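You operate a simulated robot arm through the tools that you are given. There is no shell and no other tool.

You are at the controls of a simulated two-armed robot. One attempt, no reset.

JOB
Sand the orange-tab and the green-tab patch smooth, medium block first, then fine.
Fine: no scratches left on either; blocks back in their row; leave the other patches.

Only the result counts: the job must be done as asked and must still hold three seconds after the hand-in. Knocking over, shifting, dropping, spilling or breaking anything else fails it.

ROBOT AND FRAMES
Two 6-joint arms with two-finger parallel grippers on one trunk that stands fixed in place. Base frame: the origin is at the foot of the trunk, x ahead of it, y to its left, z up. Readings come in mm, rad, newtons and seconds.
The left shoulder is at [-77, 177, 832], the right one opposite. With the tool pointing down near the work surface each hand reaches from about 100 to 720 mm from the base axis, measured 20 degrees to its own side. Payload 1.57 kg a hand.
The tool frame of a hand sits at the grasp point between the pads (the TCP): z along the fingers, y along the line on which they close. The tips reach 30 mm beyond it. The gripper opens to 80 mm. The fingers are 17 mm wide and 12 mm thick; the gripper's body (40 by 82 mm) begins 80 mm behind the TCP.
Orientation is told as [roll, pitch, yaw] about the base's x, y, z axes, in that order, counted from this pose: with the fingers straight down and closing along the base's y, the tool's x points along the base's -x, its y along +y and its z along -z.

CONTROLS
- The arms move only by the tool arm_command. It takes "left_targets", "right_targets" or both (then of equal length, played together; a hand with none holds still); each is a list of rows, each an object of numbers (a shift or turn left out is 0, a gripper value left out holds the last): "dx", "dy", "dz": the shift along the base's x, y, z in mm; "rx", "ry", "rz": the turn, a rotation vector about the base's x, y, z in rad; "jaw": the finger opening in mm, from 0 to 80. In form: [{"dx": .., "dy": .., "dz": .., "rx": .., "ry": .., "rz": .., "jaw": ..}, ...]. A call has 1 to 20 rows; each row is the pose to reach, as a shift and turn from the pose commanded when the call began. Rows are played at 5 a second. More than 50 mm and 0.15 rad between two rows, or a gripper value outside its range, and nothing of the call is played. A pose out of reach is approached as far as the arm can. The call stops where the force on the tool passes 60 N (or 10 N more than at its start, if that is more) or the arm is blocked; 0.2 s more then pass. The fingers move at their own pace (about 72 mm/s each) and stop on an object; they squeeze with about 37 N. The grip force told is the motor's: it shows also when the fingers shut on nothing. Time passes only in rows, and 0.2 s behind the last, so rows that repeat a pose let the fingers close. It gives the time, the measured TCP pose, the force on the tool (base axes), the opening and the grip force at its end, in the units of the frame above (readings bear some noise), with the torque about the TCP (base axes, N m) and any sound that the robot's microphone picked up.
- Cameras (640 x 400 px; columns grow to the right, rows downward): "scene" is now at [36.8, -2.8, 1552.7]; the picture's right is [-0.04, -1.00, 0.00], its down [-0.78, 0.03, -0.63] and it looks along [0.63, -0.02, -0.78] (base axes); focal length 340 px, centre (320, 200). "left" rides on the left gripper at [72, 7, -122] in its tool frame; the picture's right is [-0.09, 1.00, 0.00], its down [-0.84, -0.08, -0.54] and it looks along [-0.54, -0.05, 0.84] (tool axes); focal length 238 px, centre (320, 200). "right" rides on the right gripper at [72, -7, -122] in its tool frame; the picture's right is [0.09, 1.00, 0.00], its down [-0.84, 0.08, -0.54] and it looks along [-0.54, 0.05, 0.84] (tool axes); focal length 238 px, centre (320, 200).
- get_image(camera): a new picture of that camera. It takes no simulated time.
- slide_trunk(by): moves the trunk up (or, below 0, down) by that many mm; the arms and the scene camera ride with it, the base frame stays. It gives what a move gives, with no picture.
- pan_tilt(pan, tilt): turns the head with the scene camera to pan (to the left, within 2.496 rad either way) and tilt (down, from -0.506 to 1.204), counted from straight ahead of the robot (the tilt from the chest, where the trunk bows). It gives what a move gives.
- probe_pixels(camera, pixels): there is no depth. For up to 12 entries [column, row, z] of the newest picture of that camera ("zoom" is the newest enlarged one), the place [x, y] in the base frame at which the ray of that pixel passes the height z, good to about 2 mm. It takes no simulated time.
- zoom(camera, box): a new picture of the part [left, top, right, bottom] of that camera's present view, enlarged. It takes no simulated time.
- sign_off(): hands the job in; it is judged then, once.

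Unless the task says otherwise, let go and move clear before handing in.

The tools are called by a JSON object that holds its "op" and its "data". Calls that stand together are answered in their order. arm_command: Moves the arms, as the interface text tells. Its arguments: {"type":"object","properties":{"left_targets":{"type":"array"},"right_targets":{"type":"array"}},"required":[]} The other tools are called the same way: slide_trunk (by) moves the trunk up or down; pan_tilt (pan, tilt) turns the head that bears the scene camera; get_image (camera) takes a picture; probe_pixels (camera, pixels) gives the place at which the rays of pixels pass given heights; zoom (camera, box) takes an enlarged picture of a part of a camera's view; sign_off () hands the job in.

At the start:

```text
clock: 0.0
left_ee_pos: [476.2, 207.1, 1054.3]
left_ee_rot: [0.001, -0.002, -0.001]
left_force: [0.0, 0.2, 0.0]
left_wrist_torque: [0.0, 0.02, 0.01]
left_grip_width: 79.5
left_grip_force: 0.0
right_ee_pos: [442.7, -248.8, 1046.8]
right_ee_rot: [0.0, -0.001, 0.001]
right_force: [0.7, 0.5, 0.1]
right_wrist_torque: [0.0, 0.03, -0.01]
right_grip_width: 80.1
right_grip_force: 0.1
trunk travel left (down, up): [-275.0, 53.0]
head pan, tilt (commanded): [-0.035, 0.89]
```

scene: 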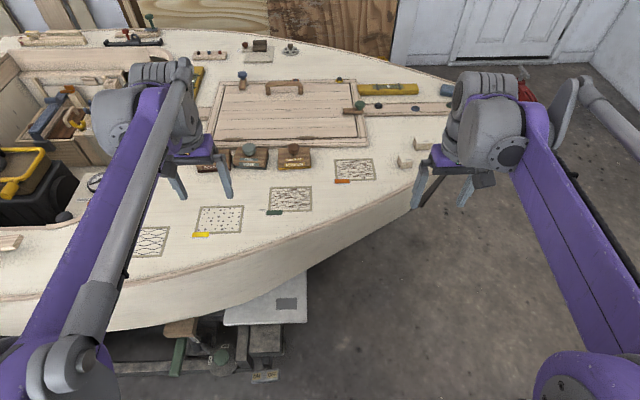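
right: 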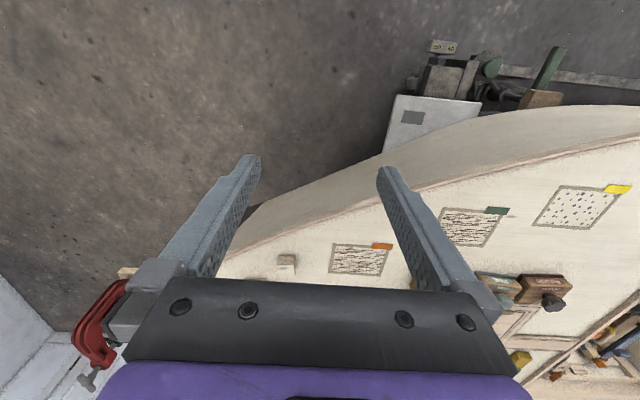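
left: 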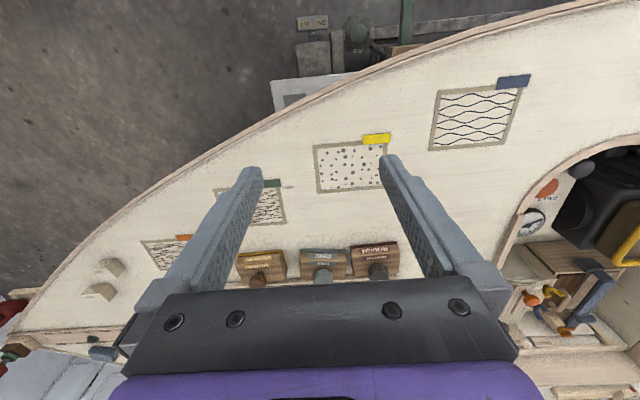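

The scene shows a boat deck with four patches: orange tab at about (355,170), green at (290,198), yellow at (218,218) and blue further left. Three sanding blocks stand near (210–305,155). I'll zoom in to read the block labels and look at the patches.

{"op": "zoom", "data": {"camera": "scene", "box": [180, 120, 420, 270]}}

{"op": "zoom", "data": {"camera": "left", "box": [220, 220, 420, 300]}}

{"op": "zoom", "data": {"camera": "right", "box": [300, 160, 640, 380]}}

```text
2.67 times, centred on (300, 195) of scene
```

zoom: 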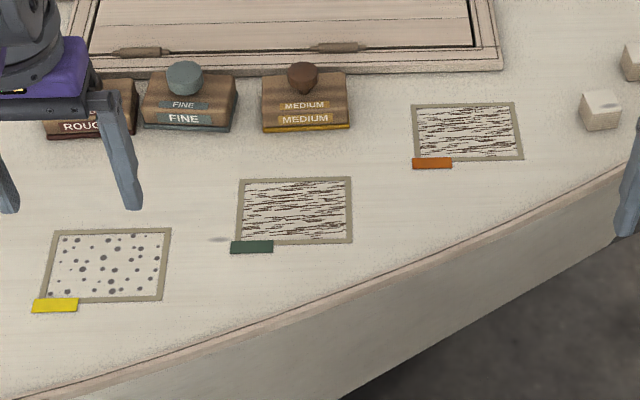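

```text
3.20 times, centred on (320, 260) of left
```

zoom: 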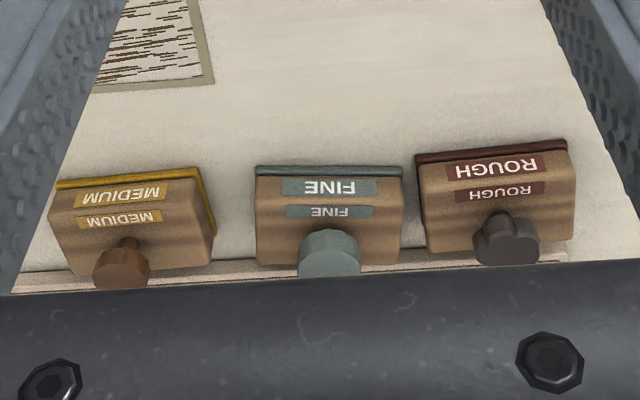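

```text
1.82 times, centred on (470, 270) of right
```

zoom: 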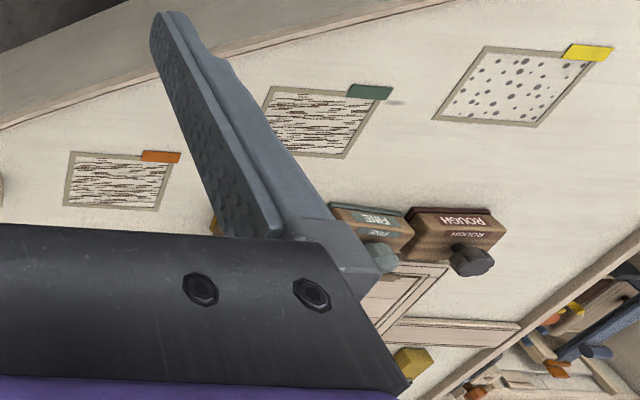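

The row from left to right (robot view) is rough, fine, medium, each with a knob on top. Next I'll triangulate the deck height using the yellow tab in the scene and left cameras.

{"op": "get_image", "data": {"camera": "scene"}}

{"op": "get_image", "data": {"camera": "left"}}

{"op": "get_image", "data": {"camera": "right"}}

{"op": "probe_pixels", "data": {"camera": "scene", "pixels": [[200.6, 234.4, 700], [200.6, 234.4, 750], [200.6, 234.4, 800], [200.6, 234.4, 850], [274.5, 212.6, 700], [274.5, 212.6, 800]]}}

{"op": "probe_pixels", "data": {"camera": "left", "pixels": [[378, 139, 700], [378, 139, 750], [378, 139, 800], [378, 139, 850]]}}

{"op": "probe_pixels", "data": {"camera": "right", "pixels": [[497, 210, 700], [497, 210, 800], [618, 189, 700], [618, 189, 800]]}}

```text
taken
```

scene: 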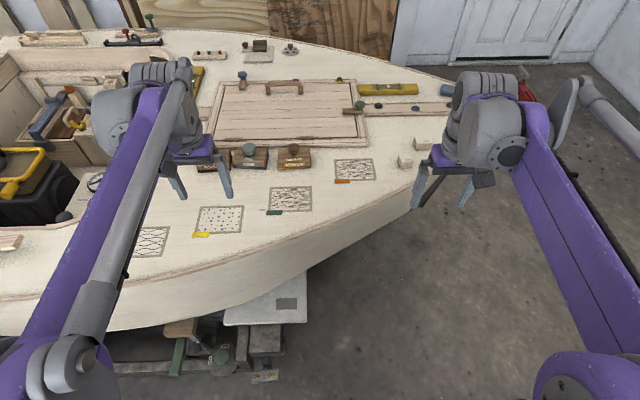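

```text
taken
```

left: 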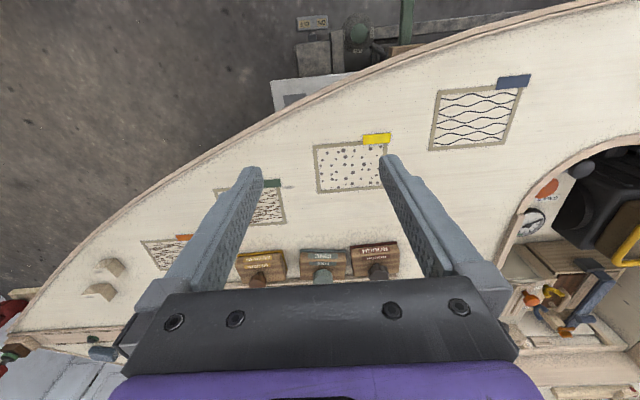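

```text
taken
```

right: 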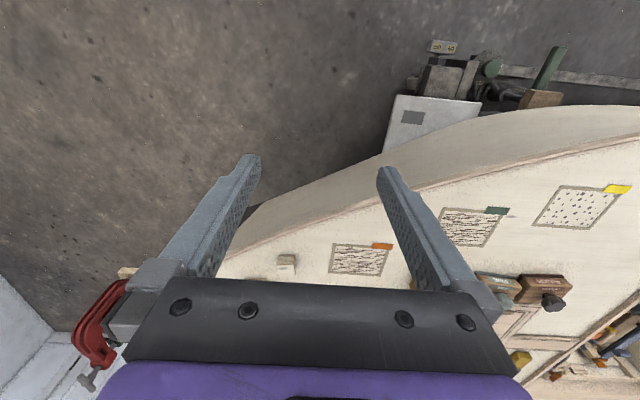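

```text
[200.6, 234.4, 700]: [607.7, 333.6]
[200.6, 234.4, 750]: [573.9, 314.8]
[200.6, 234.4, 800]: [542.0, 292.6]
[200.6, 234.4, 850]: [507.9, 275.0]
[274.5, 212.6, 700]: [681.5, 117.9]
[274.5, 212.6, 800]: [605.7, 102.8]
```

```text
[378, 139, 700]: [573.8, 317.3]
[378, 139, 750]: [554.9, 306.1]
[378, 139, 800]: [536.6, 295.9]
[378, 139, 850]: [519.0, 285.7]
```

```text
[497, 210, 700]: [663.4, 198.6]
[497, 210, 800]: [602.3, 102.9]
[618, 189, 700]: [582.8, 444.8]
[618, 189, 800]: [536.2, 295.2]
```

Deck height comes out at about z=800: the scene, left and right rays agree there at the green and yellow tabs. Now I'll probe the patch corners and the blocks.

{"op": "zoom", "data": {"camera": "scene", "box": [180, 130, 420, 280]}}

{"op": "probe_pixels", "data": {"camera": "zoom", "pixels": [[411, 77, 800], [513, 75, 800], [522, 132, 800], [416, 133, 800], [238, 153, 800], [350, 150, 800], [352, 215, 800], [236, 216, 800]]}}

{"op": "probe_pixels", "data": {"camera": "zoom", "pixels": [[262, 105, 800], [349, 102, 800], [143, 101, 800], [230, 106, 800], [302, 40, 860], [185, 40, 860], [262, 105, 810], [349, 102, 810], [264, 72, 840], [347, 70, 840], [148, 72, 840], [237, 75, 840]]}}

```text
2.67 times, centred on (300, 205) of scene
```

zoom: 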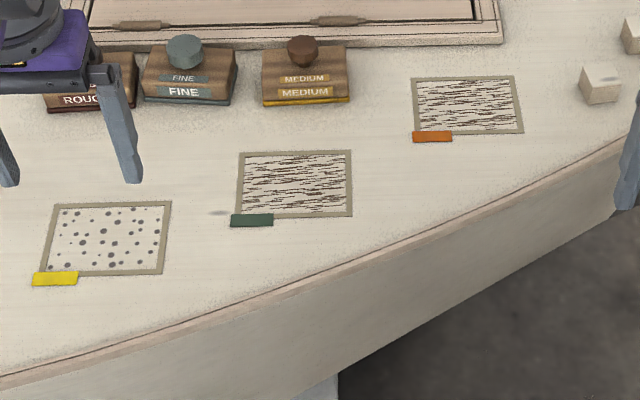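

```text
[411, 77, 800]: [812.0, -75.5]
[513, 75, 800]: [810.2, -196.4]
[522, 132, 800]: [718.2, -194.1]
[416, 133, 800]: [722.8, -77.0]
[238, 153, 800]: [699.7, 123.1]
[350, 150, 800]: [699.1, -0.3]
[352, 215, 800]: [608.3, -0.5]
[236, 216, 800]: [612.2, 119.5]
```

```text
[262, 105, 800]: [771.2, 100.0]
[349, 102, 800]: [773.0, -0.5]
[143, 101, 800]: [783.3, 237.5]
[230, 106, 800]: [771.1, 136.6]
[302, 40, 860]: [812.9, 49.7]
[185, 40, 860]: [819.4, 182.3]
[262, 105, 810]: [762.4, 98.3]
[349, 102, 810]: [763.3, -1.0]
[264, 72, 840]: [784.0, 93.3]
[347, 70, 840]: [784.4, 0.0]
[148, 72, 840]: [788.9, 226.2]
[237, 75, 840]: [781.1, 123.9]
```

The blocks (knobs near x≈815) and the orange patch (x 718–812, y −77…−196) lie beyond straight-down reach. I'll raise the trunk and work with the hand pitched forward, gripping the knobs. First step: trunk up, and the right arm parked further out.

{"op": "slide_trunk", "data": {"by": 50}}

{"op": "arm_command", "data": {"right_targets": [{"dx": -10, "dy": -35}, {"dx": -20, "dy": -70}, {"dx": -30, "dy": -105}, {"dx": -40, "dy": -140}, {"dx": -50, "dy": -175}]}}

```text
clock: 0.9
left_ee_pos: [475.0, 207.1, 1103.4]
left_ee_rot: [0.002, -0.001, -0.001]
left_force: [-0.8, -0.2, 0.0]
left_wrist_torque: [0.0, -0.02, 0.01]
left_grip_width: 80.3
left_grip_force: 0.1
right_ee_pos: [442.9, -249.2, 1097.9]
right_ee_rot: [0.0, -0.001, 0.0]
right_force: [0.5, 0.1, -1.0]
right_wrist_torque: [0.01, -0.02, 0.01]
right_grip_width: 79.8
right_grip_force: 0.2
trunk travel left (down, up): [-325.0, 3.0]
head pan, tilt (commanded): [-0.035, 0.89]
```

```text
clock: 2.1
left_ee_pos: [475.8, 206.4, 1104.2]
left_ee_rot: [0.002, -0.002, 0.001]
left_force: [0.2, -0.5, -0.5]
left_wrist_torque: [-0.02, -0.01, -0.02]
left_grip_width: 79.8
left_grip_force: 0.0
right_ee_pos: [393.7, -422.5, 1097.9]
right_ee_rot: [0.002, 0.0, -0.001]
right_force: [-1.2, -0.2, -0.5]
right_wrist_torque: [-0.01, 0.01, 0.0]
right_grip_width: 79.8
right_grip_force: 0.1
trunk travel left (down, up): [-325.0, 3.0]
head pan, tilt (commanded): [-0.035, 0.89]
```

Both moves were clean. Now I'll pitch the left hand forward 0.6 rad and bring it above and in front of the medium block to test the reach.

{"op": "arm_command", "data": {"left_targets": [{"dx": 28, "dy": -19, "dz": -10, "ry": -0.075}, {"dx": 56, "dy": -39, "dz": -20, "ry": -0.15}, {"dx": 84, "dy": -58, "dz": -35, "ry": -0.225}, {"dx": 112, "dy": -78, "dz": -50, "ry": -0.3}, {"dx": 140, "dy": -98, "dz": -65, "ry": -0.375}, {"dx": 168, "dy": -117, "dz": -80, "ry": -0.45}, {"dx": 196, "dy": -137, "dz": -95, "ry": -0.525}, {"dx": 224, "dy": -157, "dz": -110, "ry": -0.6}, {"dx": 224, "dy": -157, "dz": -110, "ry": -0.6}]}}

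{"op": "get_image", "data": {"camera": "left"}}

{"op": "get_image", "data": {"camera": "scene"}}

```text
clock: 4.1
left_ee_pos: [700.1, 47.7, 995.0]
left_ee_rot: [0.0, -0.603, 0.001]
left_force: [0.6, 0.3, -0.3]
left_wrist_torque: [0.0, -0.01, 0.01]
left_grip_width: 80.1
left_grip_force: 0.2
right_ee_pos: [392.9, -420.7, 1096.9]
right_ee_rot: [-0.001, 0.0, 0.0]
right_force: [0.5, -0.7, -0.2]
right_wrist_torque: [0.04, 0.04, -0.02]
right_grip_width: 80.1
right_grip_force: 0.2
trunk travel left (down, up): [-325.0, 3.0]
head pan, tilt (commanded): [-0.035, 0.89]
```

```text
taken
```

left: 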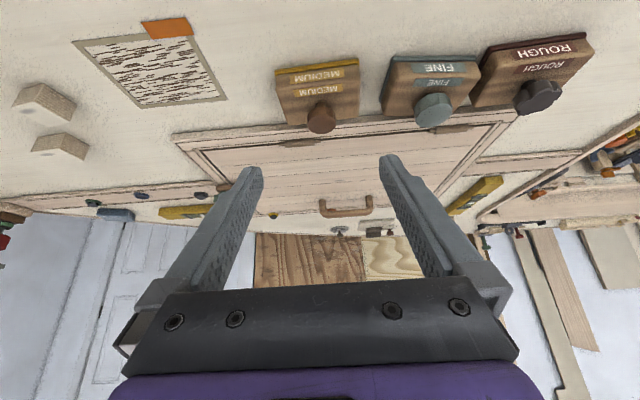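

```text
taken
```

scene: 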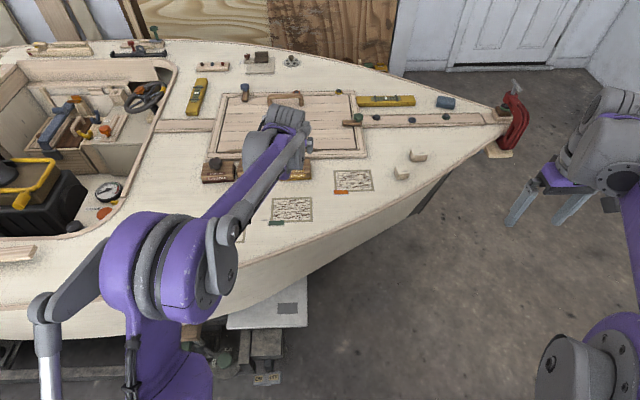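

The reach is fine. The left view shows medium at (318,92), fine at (430,92) and rough at (530,75). I'll zoom in for the block geometry.

{"op": "zoom", "data": {"camera": "left", "box": [240, 30, 600, 160]}}

{"op": "probe_pixels", "data": {"camera": "left", "pixels": [[321, 118, 840], [321, 118, 860], [321, 118, 880], [434, 109, 840], [434, 109, 860], [434, 109, 880]]}}

```text
1.78 times, centred on (420, 95) of left
```

zoom: 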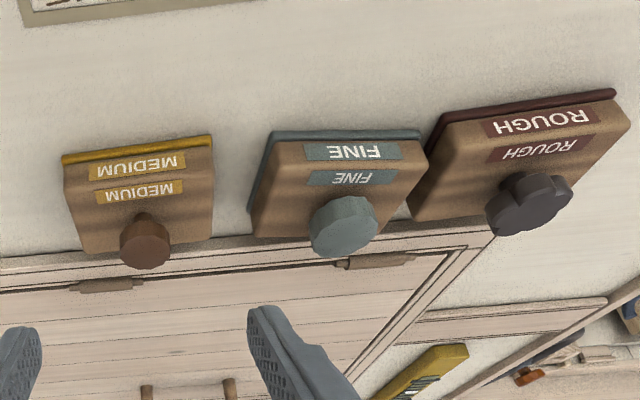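

```text
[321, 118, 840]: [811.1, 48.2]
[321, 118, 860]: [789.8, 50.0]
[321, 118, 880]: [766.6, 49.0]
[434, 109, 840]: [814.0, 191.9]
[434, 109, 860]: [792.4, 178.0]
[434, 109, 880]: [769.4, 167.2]
```

All rays so far reach the blocks at about the same slope, so their heights are poorly fixed. I'll move the left hand forward and over to y≈115 to look down on the blocks more steeply.

{"op": "arm_command", "data": {"left_targets": [{"dx": 35, "dy": 20, "dz": 15}, {"dx": 70, "dy": 40, "dz": 30}, {"dx": 105, "dy": 65, "dz": 45}, {"dx": 105, "dy": 65, "dz": 45}]}}

{"op": "get_image", "data": {"camera": "left"}}

```text
clock: 5.1
left_ee_pos: [802.0, 111.8, 1043.2]
left_ee_rot: [0.002, -0.601, 0.0]
left_force: [0.3, -0.5, 0.5]
left_wrist_torque: [0.0, -0.01, -0.02]
left_grip_width: 80.0
left_grip_force: 0.0
right_ee_pos: [394.5, -421.4, 1097.8]
right_ee_rot: [-0.001, 0.001, -0.002]
right_force: [-0.1, -0.9, 0.0]
right_wrist_torque: [0.05, -0.01, -0.02]
right_grip_width: 80.2
right_grip_force: 0.1
trunk travel left (down, up): [-325.0, 3.0]
head pan, tilt (commanded): [-0.035, 0.89]
```

```text
taken
```

left: 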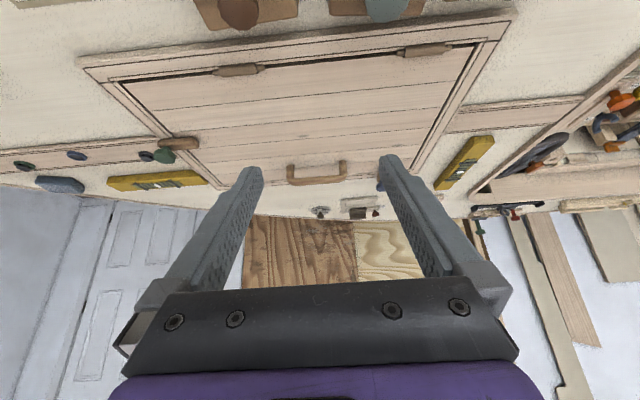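

The knobs are visible at the top edge: medium at (240,12), fine at (388,8). I'll zoom in there and probe.

{"op": "zoom", "data": {"camera": "left", "box": [180, 0, 440, 60]}}

{"op": "probe_pixels", "data": {"camera": "left", "pixels": [[238, 15, 840], [238, 15, 860], [238, 15, 880], [387, 8, 840], [387, 8, 860], [387, 8, 880]]}}

```text
2.46 times, centred on (310, 30) of left
```

zoom: 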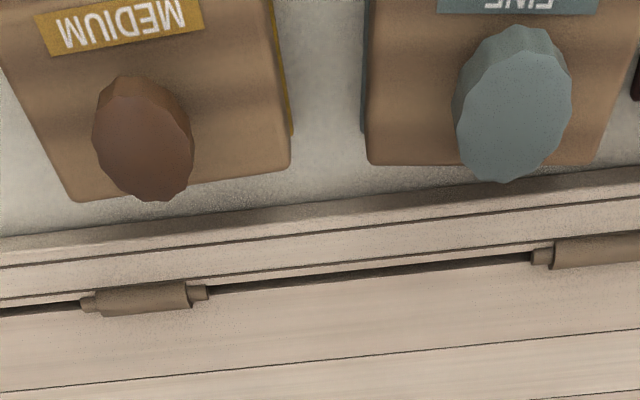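

```text
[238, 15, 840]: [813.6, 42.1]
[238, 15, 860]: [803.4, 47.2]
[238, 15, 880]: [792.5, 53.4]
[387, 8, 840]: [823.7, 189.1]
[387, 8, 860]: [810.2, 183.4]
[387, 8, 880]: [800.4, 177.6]
```

The zoom shows slightly past the frame's top edge, so I'll probe directly in zoom pixels. The knob top faces are at (145,148) for medium and (516,112) for fine.

{"op": "probe_pixels", "data": {"camera": "zoom", "pixels": [[145, 148, 850], [145, 148, 860], [145, 148, 870], [516, 112, 850], [516, 112, 860], [516, 112, 870], [78, 200, 840], [289, 165, 840], [371, 164, 840], [598, 160, 840], [78, 200, 830], [289, 165, 830]]}}

{"op": "zoom", "data": {"camera": "scene", "box": [180, 130, 420, 280]}}

```text
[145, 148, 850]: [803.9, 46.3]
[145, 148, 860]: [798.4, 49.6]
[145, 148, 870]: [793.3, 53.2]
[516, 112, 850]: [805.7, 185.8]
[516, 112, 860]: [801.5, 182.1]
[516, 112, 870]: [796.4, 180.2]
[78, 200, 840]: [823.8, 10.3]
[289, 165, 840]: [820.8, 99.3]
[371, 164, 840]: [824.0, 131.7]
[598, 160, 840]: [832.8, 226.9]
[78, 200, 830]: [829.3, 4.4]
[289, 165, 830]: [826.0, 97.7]
```

```text
2.67 times, centred on (300, 205) of scene
```

zoom: 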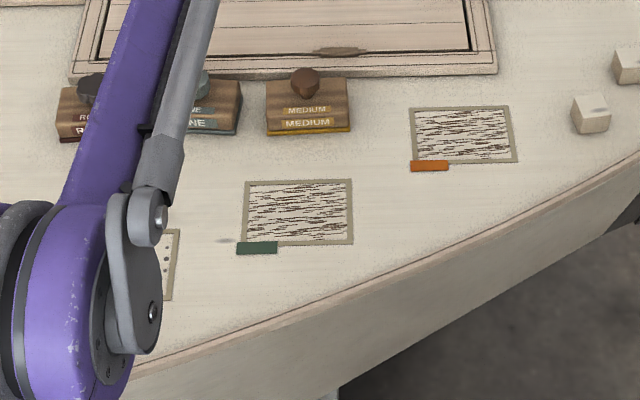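

Now I'll cross-check the medium block from the raised scene camera.

{"op": "probe_pixels", "data": {"camera": "zoom", "pixels": [[305, 75, 857], [305, 75, 870], [305, 75, 880], [305, 99, 840], [267, 133, 800], [350, 131, 800], [267, 118, 815], [270, 81, 840], [347, 78, 840], [244, 180, 800], [352, 244, 800], [461, 134, 800]]}}

{"op": "zoom", "data": {"camera": "scene", "box": [260, 145, 330, 189]}}

```text
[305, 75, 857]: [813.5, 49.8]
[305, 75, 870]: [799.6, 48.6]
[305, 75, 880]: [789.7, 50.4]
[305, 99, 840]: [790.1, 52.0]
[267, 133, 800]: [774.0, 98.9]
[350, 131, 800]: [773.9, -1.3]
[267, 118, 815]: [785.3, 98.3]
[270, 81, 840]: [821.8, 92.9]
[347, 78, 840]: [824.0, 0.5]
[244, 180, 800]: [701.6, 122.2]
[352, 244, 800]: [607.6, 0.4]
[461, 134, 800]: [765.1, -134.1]
```

```text
9.09 times, centred on (295, 167) of scene
```

zoom: 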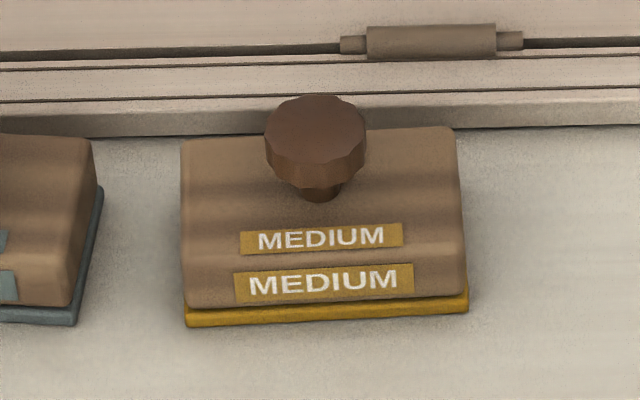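

This close-up of medium is clear: a mushroom cap at (315,128), a neck at (322,195), the top-front edge at y≈258 and the pad bottom at y≈325. I'll probe those points.

{"op": "probe_pixels", "data": {"camera": "zoom", "pixels": [[320, 325, 800], [320, 258, 825], [320, 258, 830], [320, 258, 835], [240, 133, 830], [240, 133, 835], [322, 201, 830], [322, 201, 835], [315, 128, 857], [315, 128, 865], [315, 128, 872], [315, 128, 880]]}}

{"op": "probe_pixels", "data": {"camera": "zoom", "pixels": [[265, 140, 865], [366, 140, 865], [186, 326, 800], [468, 312, 800], [186, 300, 808], [180, 140, 832], [455, 128, 832]]}}

```text
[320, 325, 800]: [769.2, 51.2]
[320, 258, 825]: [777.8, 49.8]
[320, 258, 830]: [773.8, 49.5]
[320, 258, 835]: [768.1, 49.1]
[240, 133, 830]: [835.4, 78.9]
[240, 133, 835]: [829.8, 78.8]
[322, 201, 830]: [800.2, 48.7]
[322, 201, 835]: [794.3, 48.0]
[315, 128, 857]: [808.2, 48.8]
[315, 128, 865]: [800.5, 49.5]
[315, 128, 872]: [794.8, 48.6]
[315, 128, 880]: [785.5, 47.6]
```

```text
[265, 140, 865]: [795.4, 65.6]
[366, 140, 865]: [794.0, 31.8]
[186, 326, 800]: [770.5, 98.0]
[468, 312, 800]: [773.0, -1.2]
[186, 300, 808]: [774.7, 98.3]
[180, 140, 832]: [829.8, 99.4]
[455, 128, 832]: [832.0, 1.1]
```

The medium block is about 98 × 60 mm, centred near (801,49), with its top at z≈830 and a 34 mm cap around z 848–863. Before gripping anything, I'll check the left arm's reach over the orange patch at a safe height.

{"op": "arm_command", "data": {"left_targets": [{"dx": -6, "dy": -40, "dz": -15}, {"dx": -12, "dy": -85, "dz": -30}, {"dx": -18, "dy": -130, "dz": -45}, {"dx": -24, "dy": -175, "dz": -60}, {"dx": -30, "dy": -220, "dz": -80}, {"dx": -33, "dy": -265, "dz": -100}, {"dx": -33, "dy": -275, "dz": -120}, {"dx": -33, "dy": -275, "dz": -120}]}}

{"op": "get_image", "data": {"camera": "scene"}}

{"op": "get_image", "data": {"camera": "left"}}

```text
clock: 6.9
left_ee_pos: [772.2, -163.5, 922.1]
left_ee_rot: [0.002, -0.601, 0.0]
left_force: [0.1, 0.0, 0.3]
left_wrist_torque: [-0.04, 0.01, 0.0]
left_grip_width: 80.0
left_grip_force: 0.1
right_ee_pos: [394.9, -422.6, 1097.9]
right_ee_rot: [-0.001, -0.001, 0.0]
right_force: [-0.8, 0.8, 1.1]
right_wrist_torque: [0.02, -0.02, 0.0]
right_grip_width: 79.8
right_grip_force: 0.0
trunk travel left (down, up): [-325.0, 3.0]
head pan, tilt (commanded): [-0.035, 0.89]
```

```text
taken
```

scene: 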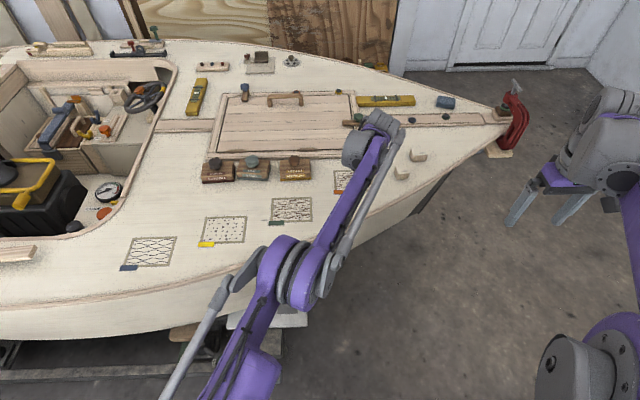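

```text
taken
```

left: 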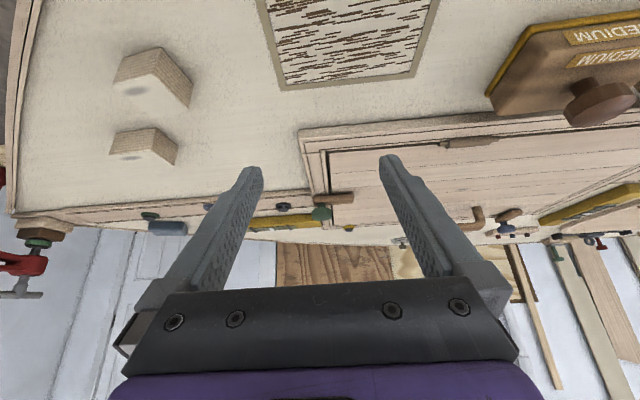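

The arm reaches the orange patch with no trouble. With the row unobstructed now, I'll record exact start positions for all three blocks.

{"op": "zoom", "data": {"camera": "scene", "box": [195, 145, 325, 195]}}

{"op": "zoom", "data": {"camera": "scene", "box": [215, 145, 285, 189]}}

```text
4.92 times, centred on (260, 170) of scene
```

zoom: 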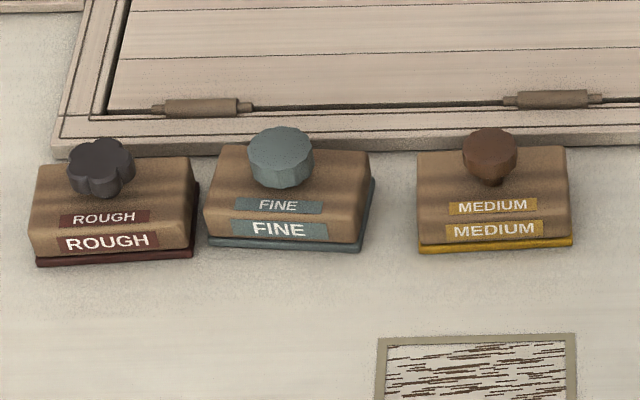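

```text
9.09 times, centred on (250, 167) of scene
```

zoom: 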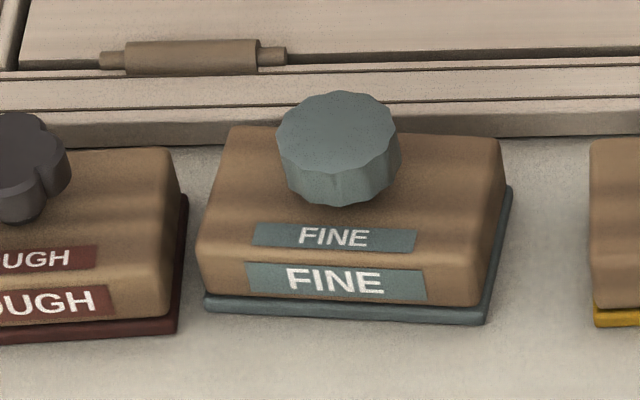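

The fine block seems slightly yawed. I'll probe its corners, its cap, and the medium patch-side references.

{"op": "probe_pixels", "data": {"camera": "zoom", "pixels": [[205, 311, 800], [485, 325, 800], [512, 188, 806], [337, 135, 857], [337, 135, 862], [337, 135, 868], [278, 140, 860], [400, 145, 860], [230, 128, 830], [500, 140, 830], [337, 205, 845], [337, 205, 835]]}}

```text
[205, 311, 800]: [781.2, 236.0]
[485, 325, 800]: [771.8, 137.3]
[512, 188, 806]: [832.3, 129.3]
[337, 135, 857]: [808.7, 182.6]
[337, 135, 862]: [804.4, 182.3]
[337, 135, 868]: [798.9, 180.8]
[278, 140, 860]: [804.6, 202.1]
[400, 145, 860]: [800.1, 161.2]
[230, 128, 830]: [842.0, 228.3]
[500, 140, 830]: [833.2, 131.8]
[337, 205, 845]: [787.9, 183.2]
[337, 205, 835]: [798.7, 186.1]
```

Medium sits at about (801,49) with little yaw; fine is at about (805,183), yaw ≈ −0.095. Next I'll hover the left hand above the medium knob and narrow the fingers to 60 mm.

{"op": "arm_command", "data": {"left_targets": [{"dx": 5, "dy": 45, "dz": 8, "jaw": 66}, {"dx": 10, "dy": 90, "dz": 8, "jaw": 66}, {"dx": 15, "dy": 135, "dz": 8, "jaw": 66}, {"dx": 20, "dy": 175, "dz": 8, "jaw": 66}, {"dx": 23, "dy": 212, "dz": 8, "jaw": 66}, {"dx": 23, "dy": 212, "dz": 8, "jaw": 66}]}}

{"op": "get_image", "data": {"camera": "left"}}

{"op": "zoom", "data": {"camera": "left", "box": [200, -60, 440, 90]}}

{"op": "zoom", "data": {"camera": "scene", "box": [235, 120, 345, 189]}}

```text
clock: 8.3
left_ee_pos: [795.1, 53.7, 926.5]
left_ee_rot: [0.0, -0.603, 0.0]
left_force: [0.5, -0.1, -0.9]
left_wrist_torque: [0.03, 0.01, -0.02]
left_grip_width: 66.3
left_grip_force: 0.0
right_ee_pos: [393.9, -422.4, 1097.0]
right_ee_rot: [0.001, 0.002, -0.001]
right_force: [-0.7, 0.4, -0.4]
right_wrist_torque: [0.03, 0.0, 0.01]
right_grip_width: 79.9
right_grip_force: 0.0
trunk travel left (down, up): [-325.0, 3.0]
head pan, tilt (commanded): [-0.035, 0.89]
```

```text
taken
```

left: 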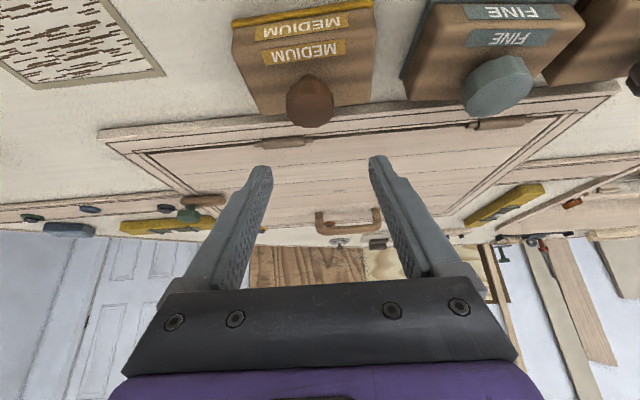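

```text
refused: -60 is not a number from 0 to 400
```

```text
5.80 times, centred on (290, 154) of scene
```

zoom: 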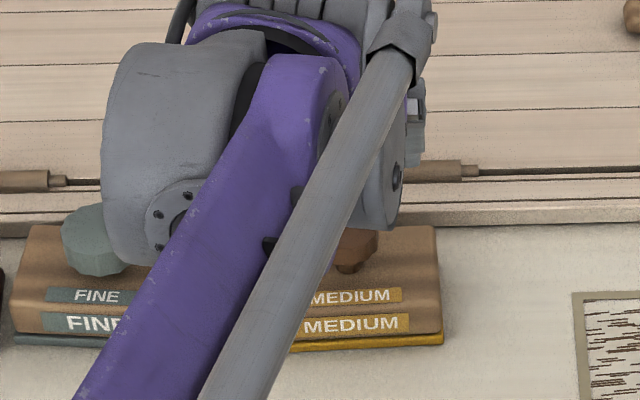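

The hand hovers above the medium block. I'll take a second reading while holding still and probe the knob (310,100) for its y offset.

{"op": "arm_command", "data": {"left_targets": [{"dx": 0}, {"dx": 0}]}}

{"op": "zoom", "data": {"camera": "left", "box": [230, 0, 400, 106]}}

{"op": "probe_pixels", "data": {"camera": "left", "pixels": [[311, 103, 855], [311, 103, 860], [311, 103, 865], [287, 103, 860], [334, 103, 860], [235, 25, 800], [373, 2, 800]]}}

```text
clock: 8.9
left_ee_pos: [794.9, 53.4, 927.5]
left_ee_rot: [-0.001, -0.599, 0.001]
left_force: [0.2, -0.5, 0.3]
left_wrist_torque: [0.02, -0.01, -0.01]
left_grip_width: 66.0
left_grip_force: 0.0
right_ee_pos: [393.6, -420.9, 1097.2]
right_ee_rot: [-0.001, 0.0, -0.001]
right_force: [0.0, 0.2, 0.4]
right_wrist_torque: [-0.02, 0.0, 0.01]
right_grip_width: 80.0
right_grip_force: 0.0
trunk travel left (down, up): [-325.0, 3.0]
head pan, tilt (commanded): [-0.035, 0.89]
```

```text
3.76 times, centred on (315, 53) of left
```

zoom: 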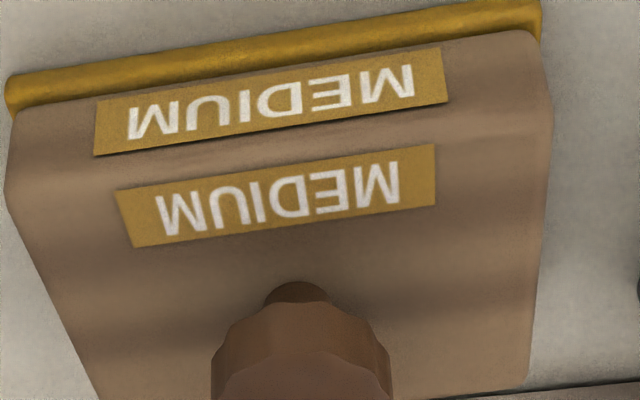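

```text
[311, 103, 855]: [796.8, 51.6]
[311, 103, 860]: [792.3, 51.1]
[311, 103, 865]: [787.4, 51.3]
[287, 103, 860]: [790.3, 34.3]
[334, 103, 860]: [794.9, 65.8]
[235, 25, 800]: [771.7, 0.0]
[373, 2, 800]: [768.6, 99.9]
```

The knob centre is at y≈50 and the hand at y≈53.5. I'll shift −3.5 in y and lower to z≈864, with the tips about 5 mm above the block top.

{"op": "arm_command", "data": {"left_targets": [{"dx": -1, "dy": -3.5, "dz": -15}, {"dx": -1, "dy": -3.5, "dz": -30}, {"dx": -1, "dy": -3.5, "dz": -43}, {"dx": -1, "dy": -3.5, "dz": -53}, {"dx": -1, "dy": -3.5, "dz": -60}, {"dx": -1, "dy": -3.5, "dz": -63}, {"dx": -1, "dy": -3.5, "dz": -63}]}}

{"op": "get_image", "data": {"camera": "left"}}

{"op": "zoom", "data": {"camera": "left", "box": [220, 60, 420, 185]}}

```text
clock: 10.5
left_ee_pos: [793.1, 49.2, 863.7]
left_ee_rot: [0.001, -0.6, 0.0]
left_force: [0.5, -0.5, -0.7]
left_wrist_torque: [-0.02, -0.02, 0.02]
left_grip_width: 65.9
left_grip_force: 0.1
right_ee_pos: [394.4, -421.9, 1097.3]
right_ee_rot: [0.0, 0.001, 0.0]
right_force: [0.1, -0.1, -0.7]
right_wrist_torque: [0.02, -0.02, 0.02]
right_grip_width: 79.8
right_grip_force: 0.1
trunk travel left (down, up): [-325.0, 3.0]
head pan, tilt (commanded): [-0.035, 0.89]
```

```text
taken
```

left: 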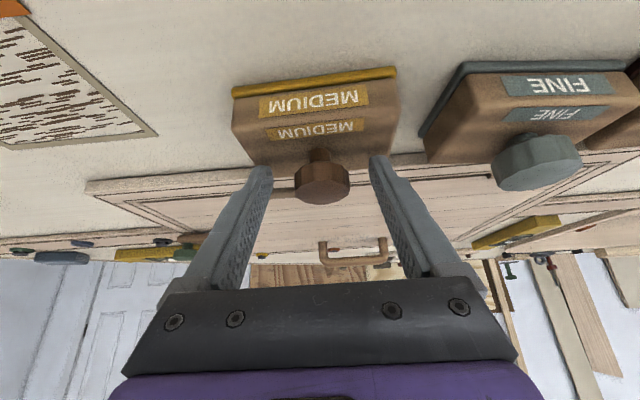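

```text
3.20 times, centred on (320, 122) of left
```

zoom: 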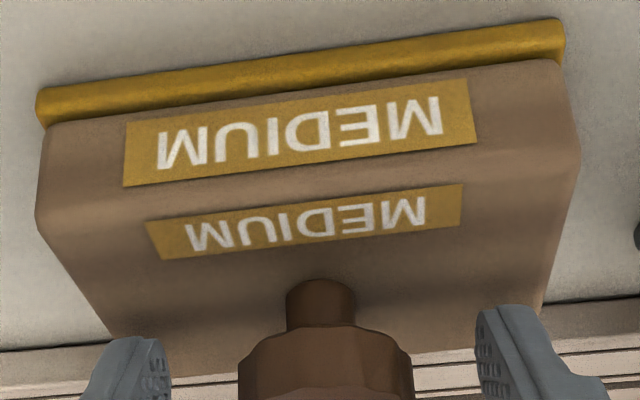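

The cap sits centred between the pads: tips at (265,170) and (378,162), cap at (322,180). Closing the fingers.

{"op": "arm_command", "data": {"left_targets": [{"jaw": 45}, {"jaw": 30}, {"jaw": 15}, {"jaw": 15}, {"jaw": 15}]}}

{"op": "get_image", "data": {"camera": "left"}}

{"op": "zoom", "data": {"camera": "left", "box": [220, 60, 420, 185]}}

```text
clock: 11.7
left_ee_pos: [793.1, 49.7, 864.4]
left_ee_rot: [0.001, -0.599, -0.002]
left_force: [0.0, -0.6, 0.1]
left_wrist_torque: [-0.02, -0.02, -0.04]
left_grip_width: 32.7
left_grip_force: 37.0
right_ee_pos: [395.2, -420.3, 1096.5]
right_ee_rot: [-0.001, 0.0, 0.0]
right_force: [1.5, -0.8, 0.0]
right_wrist_torque: [0.0, -0.02, 0.0]
right_grip_width: 80.1
right_grip_force: 0.1
trunk travel left (down, up): [-325.0, 3.0]
head pan, tilt (commanded): [-0.035, 0.89]
```

```text
taken
```

left: 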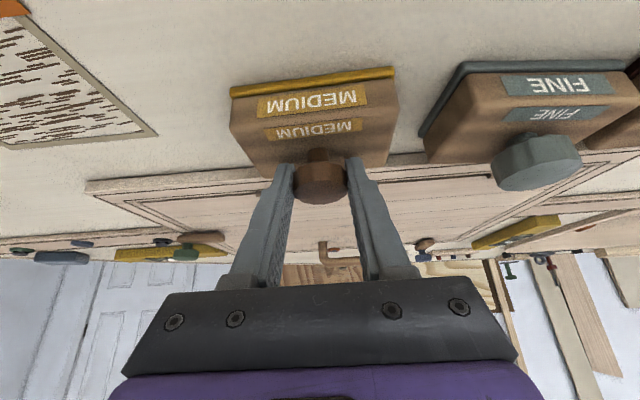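

```text
3.20 times, centred on (320, 122) of left
```

zoom: 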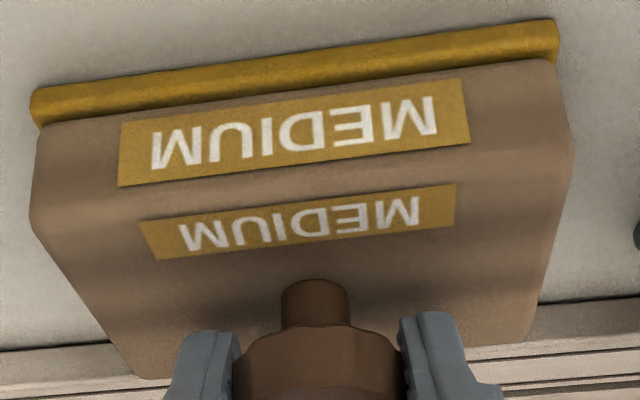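

Gripped at 32.7 mm with 37 N. I'll lift straight up about 35 mm.

{"op": "arm_command", "data": {"left_targets": [{"dz": 4}, {"dz": 12}, {"dz": 24}, {"dz": 35}, {"dz": 35}]}}

{"op": "get_image", "data": {"camera": "left"}}

{"op": "zoom", "data": {"camera": "scene", "box": [235, 120, 345, 189]}}

```text
clock: 12.9
left_ee_pos: [794.2, 49.2, 898.5]
left_ee_rot: [0.001, -0.602, 0.001]
left_force: [0.8, 0.9, -1.9]
left_wrist_torque: [0.02, 0.05, 0.0]
left_grip_width: 33.0
left_grip_force: 37.5
right_ee_pos: [394.1, -421.7, 1097.0]
right_ee_rot: [0.001, 0.0, -0.002]
right_force: [0.0, -0.4, -0.2]
right_wrist_torque: [0.03, 0.02, 0.0]
right_grip_width: 80.2
right_grip_force: 0.1
trunk travel left (down, up): [-325.0, 3.0]
head pan, tilt (commanded): [-0.035, 0.89]
```

```text
taken
```

left: 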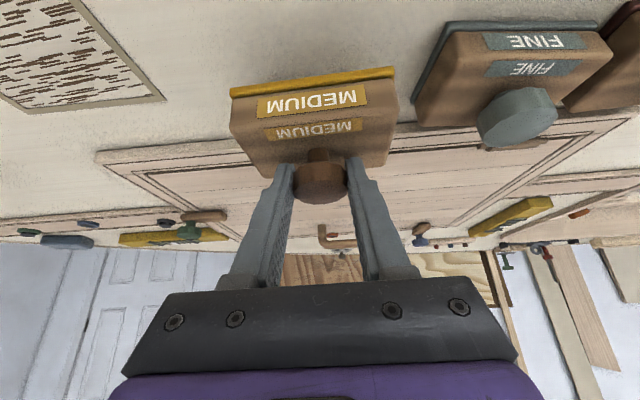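

```text
5.80 times, centred on (290, 154) of scene
```

zoom: 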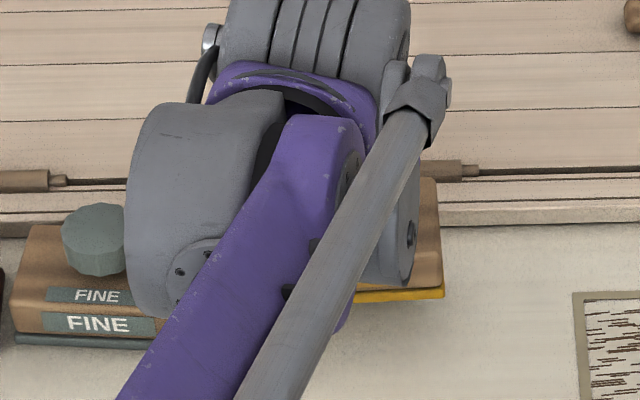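

Lifted level, weighing about 2 N. I'll carry it to above the orange patch centre; block centre ≈ TCP + 8 mm in x.

{"op": "arm_command", "data": {"left_targets": [{"dx": -7, "dy": -30}, {"dx": -15, "dy": -70}, {"dx": -23, "dy": -110}, {"dx": -31, "dy": -150}, {"dx": -36, "dy": -185}, {"dx": -36, "dy": -185}]}}

{"op": "get_image", "data": {"camera": "left"}}

{"op": "zoom", "data": {"camera": "scene", "box": [300, 130, 420, 205]}}

```text
clock: 14.3
left_ee_pos: [758.4, -134.3, 900.2]
left_ee_rot: [0.001, -0.6, 0.001]
left_force: [0.3, -0.2, -1.8]
left_wrist_torque: [0.0, 0.02, 0.02]
left_grip_width: 33.0
left_grip_force: 36.6
right_ee_pos: [394.5, -421.3, 1097.1]
right_ee_rot: [0.001, 0.0, 0.001]
right_force: [-0.2, -0.2, 0.0]
right_wrist_torque: [-0.02, -0.01, -0.01]
right_grip_width: 79.9
right_grip_force: 0.1
trunk travel left (down, up): [-325.0, 3.0]
head pan, tilt (commanded): [-0.035, 0.89]
```

```text
taken
```

left: 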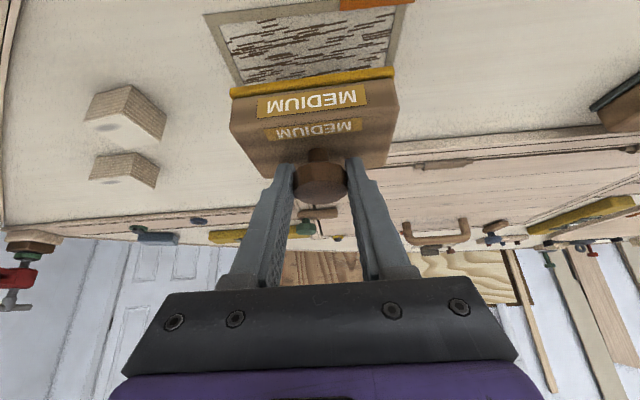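

```text
5.33 times, centred on (360, 168) of scene
```

zoom: 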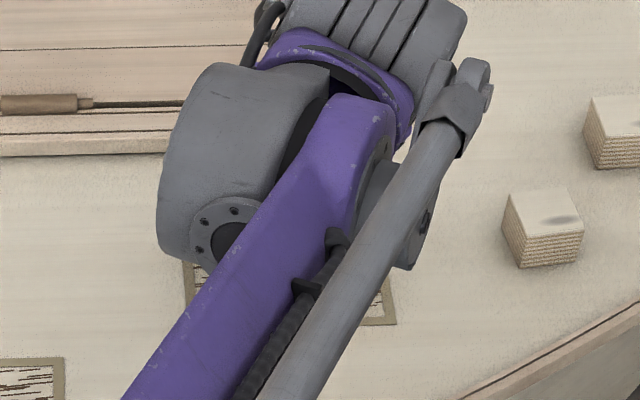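

Probing the visible orange-patch corners from the wrist camera to confirm alignment.

{"op": "probe_pixels", "data": {"camera": "left", "pixels": [[205, 14, 800], [413, 1, 800], [238, 84, 800], [218, 23, 800], [243, 83, 800], [396, 11, 800], [233, 95, 834], [395, 72, 834]]}}

```text
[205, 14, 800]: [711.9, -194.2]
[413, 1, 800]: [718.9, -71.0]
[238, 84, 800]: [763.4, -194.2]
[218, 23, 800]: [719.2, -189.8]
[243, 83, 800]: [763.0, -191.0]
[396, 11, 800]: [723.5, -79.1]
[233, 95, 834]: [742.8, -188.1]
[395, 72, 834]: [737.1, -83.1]
```

The block is aligned with the patch: block y centre ≈ −136, front edge x≈738 against the patch's inner edge at ≈722. Lowering toward contact.

{"op": "arm_command", "data": {"left_targets": [{"dz": -12}, {"dz": -24}, {"dz": -32}, {"dz": -35}, {"dz": -36}, {"dz": -36}]}}

```text
clock: 15.7
left_ee_pos: [758.4, -136.0, 864.5]
left_ee_rot: [0.001, -0.602, 0.001]
left_force: [2.3, 1.4, 8.5]
left_wrist_torque: [0.05, 0.12, -0.08]
left_grip_width: 32.9
left_grip_force: 37.0
right_ee_pos: [393.2, -421.6, 1097.8]
right_ee_rot: [-0.001, -0.002, -0.001]
right_force: [-0.2, 0.2, 0.3]
right_wrist_torque: [0.01, -0.01, -0.01]
right_grip_width: 79.8
right_grip_force: 0.0
trunk travel left (down, up): [-325.0, 3.0]
head pan, tilt (commanded): [-0.035, 0.89]
```

In contact with about 10 N of normal force. I'll try a first gentle set of strokes along y.

{"op": "arm_command", "data": {"left_targets": [{"dy": 10}, {"dy": 20}, {"dy": 10}, {"dy": 0}, {"dy": -10}, {"dy": -20}, {"dy": -10}, {"dy": 0}, {"dy": 0}]}}

{"op": "get_image", "data": {"camera": "left"}}

```text
clock: 17.7
left_ee_pos: [757.1, -136.7, 865.7]
left_ee_rot: [0.001, -0.601, 0.0]
left_force: [-1.5, -5.1, 11.5]
left_wrist_torque: [-0.1, -0.02, -0.03]
left_grip_width: 33.0
left_grip_force: 37.3
right_ee_pos: [392.0, -421.3, 1097.4]
right_ee_rot: [0.0, -0.003, 0.0]
right_force: [0.1, -1.5, -0.5]
right_wrist_torque: [-0.01, -0.03, 0.0]
right_grip_width: 80.1
right_grip_force: 0.1
trunk travel left (down, up): [-325.0, 3.0]
head pan, tilt (commanded): [-0.035, 0.89]
```

```text
taken
```

left: 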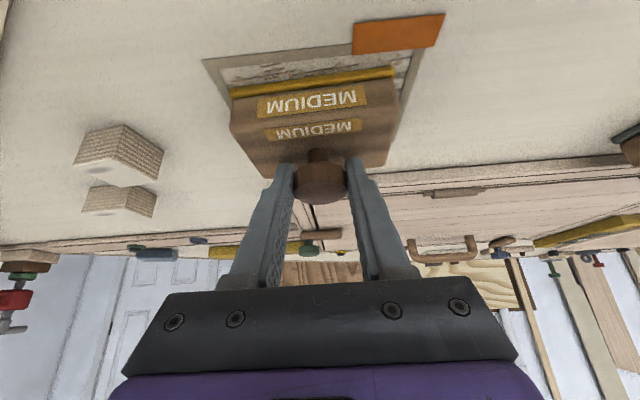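

The strip beside the pad at (300,72) looks changed. I'll zoom in to see what the strokes did.

{"op": "zoom", "data": {"camera": "left", "box": [190, 10, 450, 110]}}

{"op": "zoom", "data": {"camera": "scene", "box": [310, 140, 400, 200]}}

```text
2.46 times, centred on (320, 60) of left
```

zoom: 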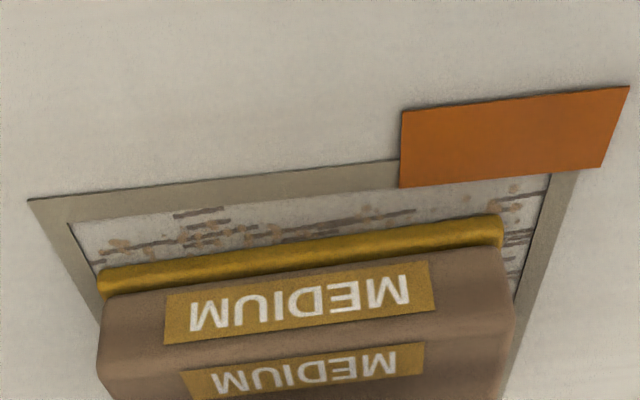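

```text
6.67 times, centred on (355, 170) of scene
```

zoom: 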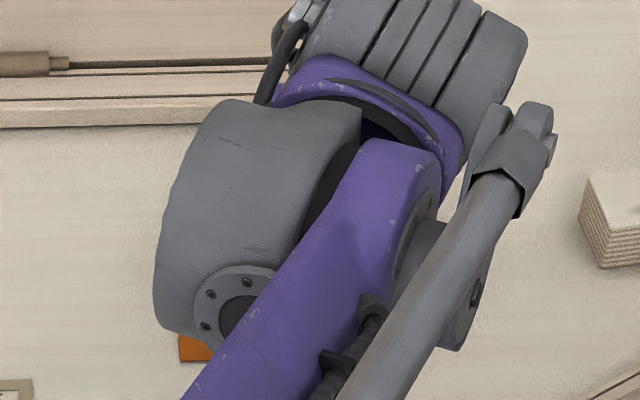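

The strokes work: the strip next to the pad is partly smoothed at about 10 N. I'll now raster over the whole patch with y strokes at several x offsets.

{"op": "arm_command", "data": {"left_targets": [{"dx": -6, "dy": 10}, {"dx": -13, "dy": 20}, {"dx": -13, "dy": 0}, {"dx": -13, "dy": -20}, {"dx": -13, "dy": 0}, {"dx": -13, "dy": 20}, {"dx": -13, "dy": 0}, {"dx": -13, "dy": -20}, {"dx": -7, "dy": 0}, {"dx": -7, "dy": 20}, {"dx": -7, "dy": 0}, {"dx": -7, "dy": -20}, {"dx": 0, "dy": 0}, {"dx": 0, "dy": 20}, {"dx": 0, "dy": 0}, {"dx": 0, "dy": -20}, {"dx": 7, "dy": 0}, {"dx": 7, "dy": 20}, {"dx": 7, "dy": 0}, {"dx": 7, "dy": -20}]}}

{"op": "get_image", "data": {"camera": "left"}}

{"op": "zoom", "data": {"camera": "left", "box": [190, 10, 450, 110]}}

```text
clock: 21.9
left_ee_pos: [764.2, -156.3, 863.9]
left_ee_rot: [0.002, -0.602, -0.001]
left_force: [0.3, 1.9, 8.0]
left_wrist_torque: [0.13, 0.08, -0.02]
left_grip_width: 33.3
left_grip_force: 37.2
right_ee_pos: [392.7, -421.9, 1099.0]
right_ee_rot: [0.0, -0.002, 0.001]
right_force: [0.1, 1.2, 0.7]
right_wrist_torque: [-0.01, 0.01, 0.0]
right_grip_width: 80.4
right_grip_force: 0.0
trunk travel left (down, up): [-325.0, 3.0]
head pan, tilt (commanded): [-0.035, 0.89]
```

```text
taken
```

left: 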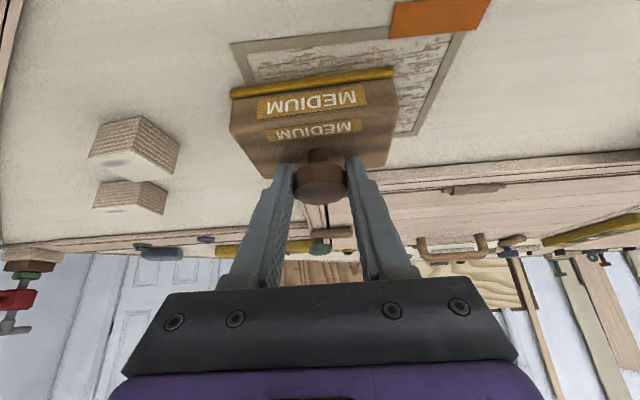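

```text
2.46 times, centred on (320, 60) of left
```

zoom: 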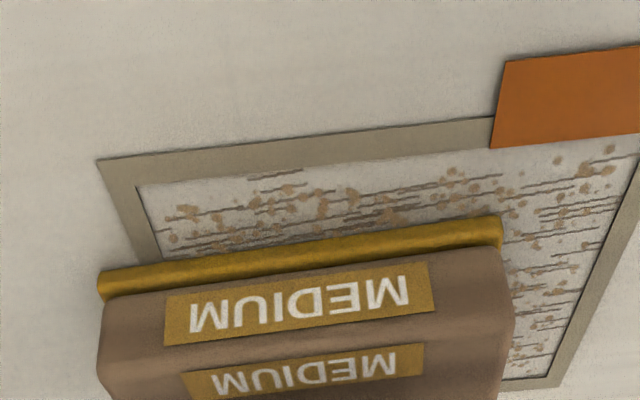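

The dark scratches have turned to thin grey ones with some dusty residue. I'll keep rastering, now from the far offset back toward the near one, 1 mm lower for slightly more pressure.

{"op": "arm_command", "data": {"left_targets": [{"dx": 6, "dy": 20, "dz": -1}, {"dx": 6, "dy": 40, "dz": -1}, {"dx": 6, "dy": 20, "dz": -1}, {"dx": 6, "dy": 0, "dz": -1}, {"dx": 6, "dy": 20, "dz": -1}, {"dx": 6, "dy": 40, "dz": -1}, {"dx": 0, "dy": 20, "dz": -1}, {"dx": 0, "dy": 0, "dz": -1}, {"dx": 0, "dy": 20, "dz": -1}, {"dx": 0, "dy": 40, "dz": -1}, {"dx": -7, "dy": 20, "dz": -1}, {"dx": -7, "dy": 0, "dz": -1}, {"dx": -7, "dy": 20, "dz": -1}, {"dx": -7, "dy": 40, "dz": -1}, {"dx": -14, "dy": 20, "dz": -1}, {"dx": -14, "dy": 0, "dz": -1}, {"dx": -14, "dy": 20, "dz": -1}, {"dx": -14, "dy": 40, "dz": -1}, {"dx": -20, "dy": 20, "dz": -1}, {"dx": -20, "dy": 0, "dz": -1}]}}

{"op": "zoom", "data": {"camera": "left", "box": [190, 10, 450, 110]}}

```text
clock: 26.1
left_ee_pos: [741.0, -158.3, 863.6]
left_ee_rot: [0.002, -0.6, 0.0]
left_force: [-0.3, 3.9, 19.6]
left_wrist_torque: [0.38, -0.19, 0.05]
left_grip_width: 33.3
left_grip_force: 37.2
right_ee_pos: [392.6, -421.1, 1097.9]
right_ee_rot: [0.001, -0.001, 0.0]
right_force: [-0.6, -0.8, -1.1]
right_wrist_torque: [-0.01, 0.0, -0.03]
right_grip_width: 80.1
right_grip_force: 0.0
trunk travel left (down, up): [-325.0, 3.0]
head pan, tilt (commanded): [-0.035, 0.89]
```

```text
2.46 times, centred on (320, 60) of left
```

zoom: 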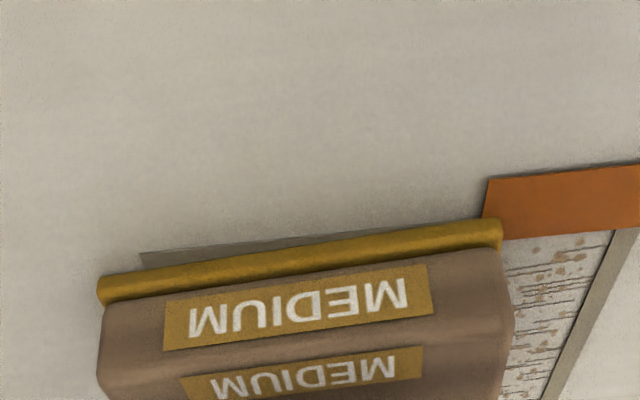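

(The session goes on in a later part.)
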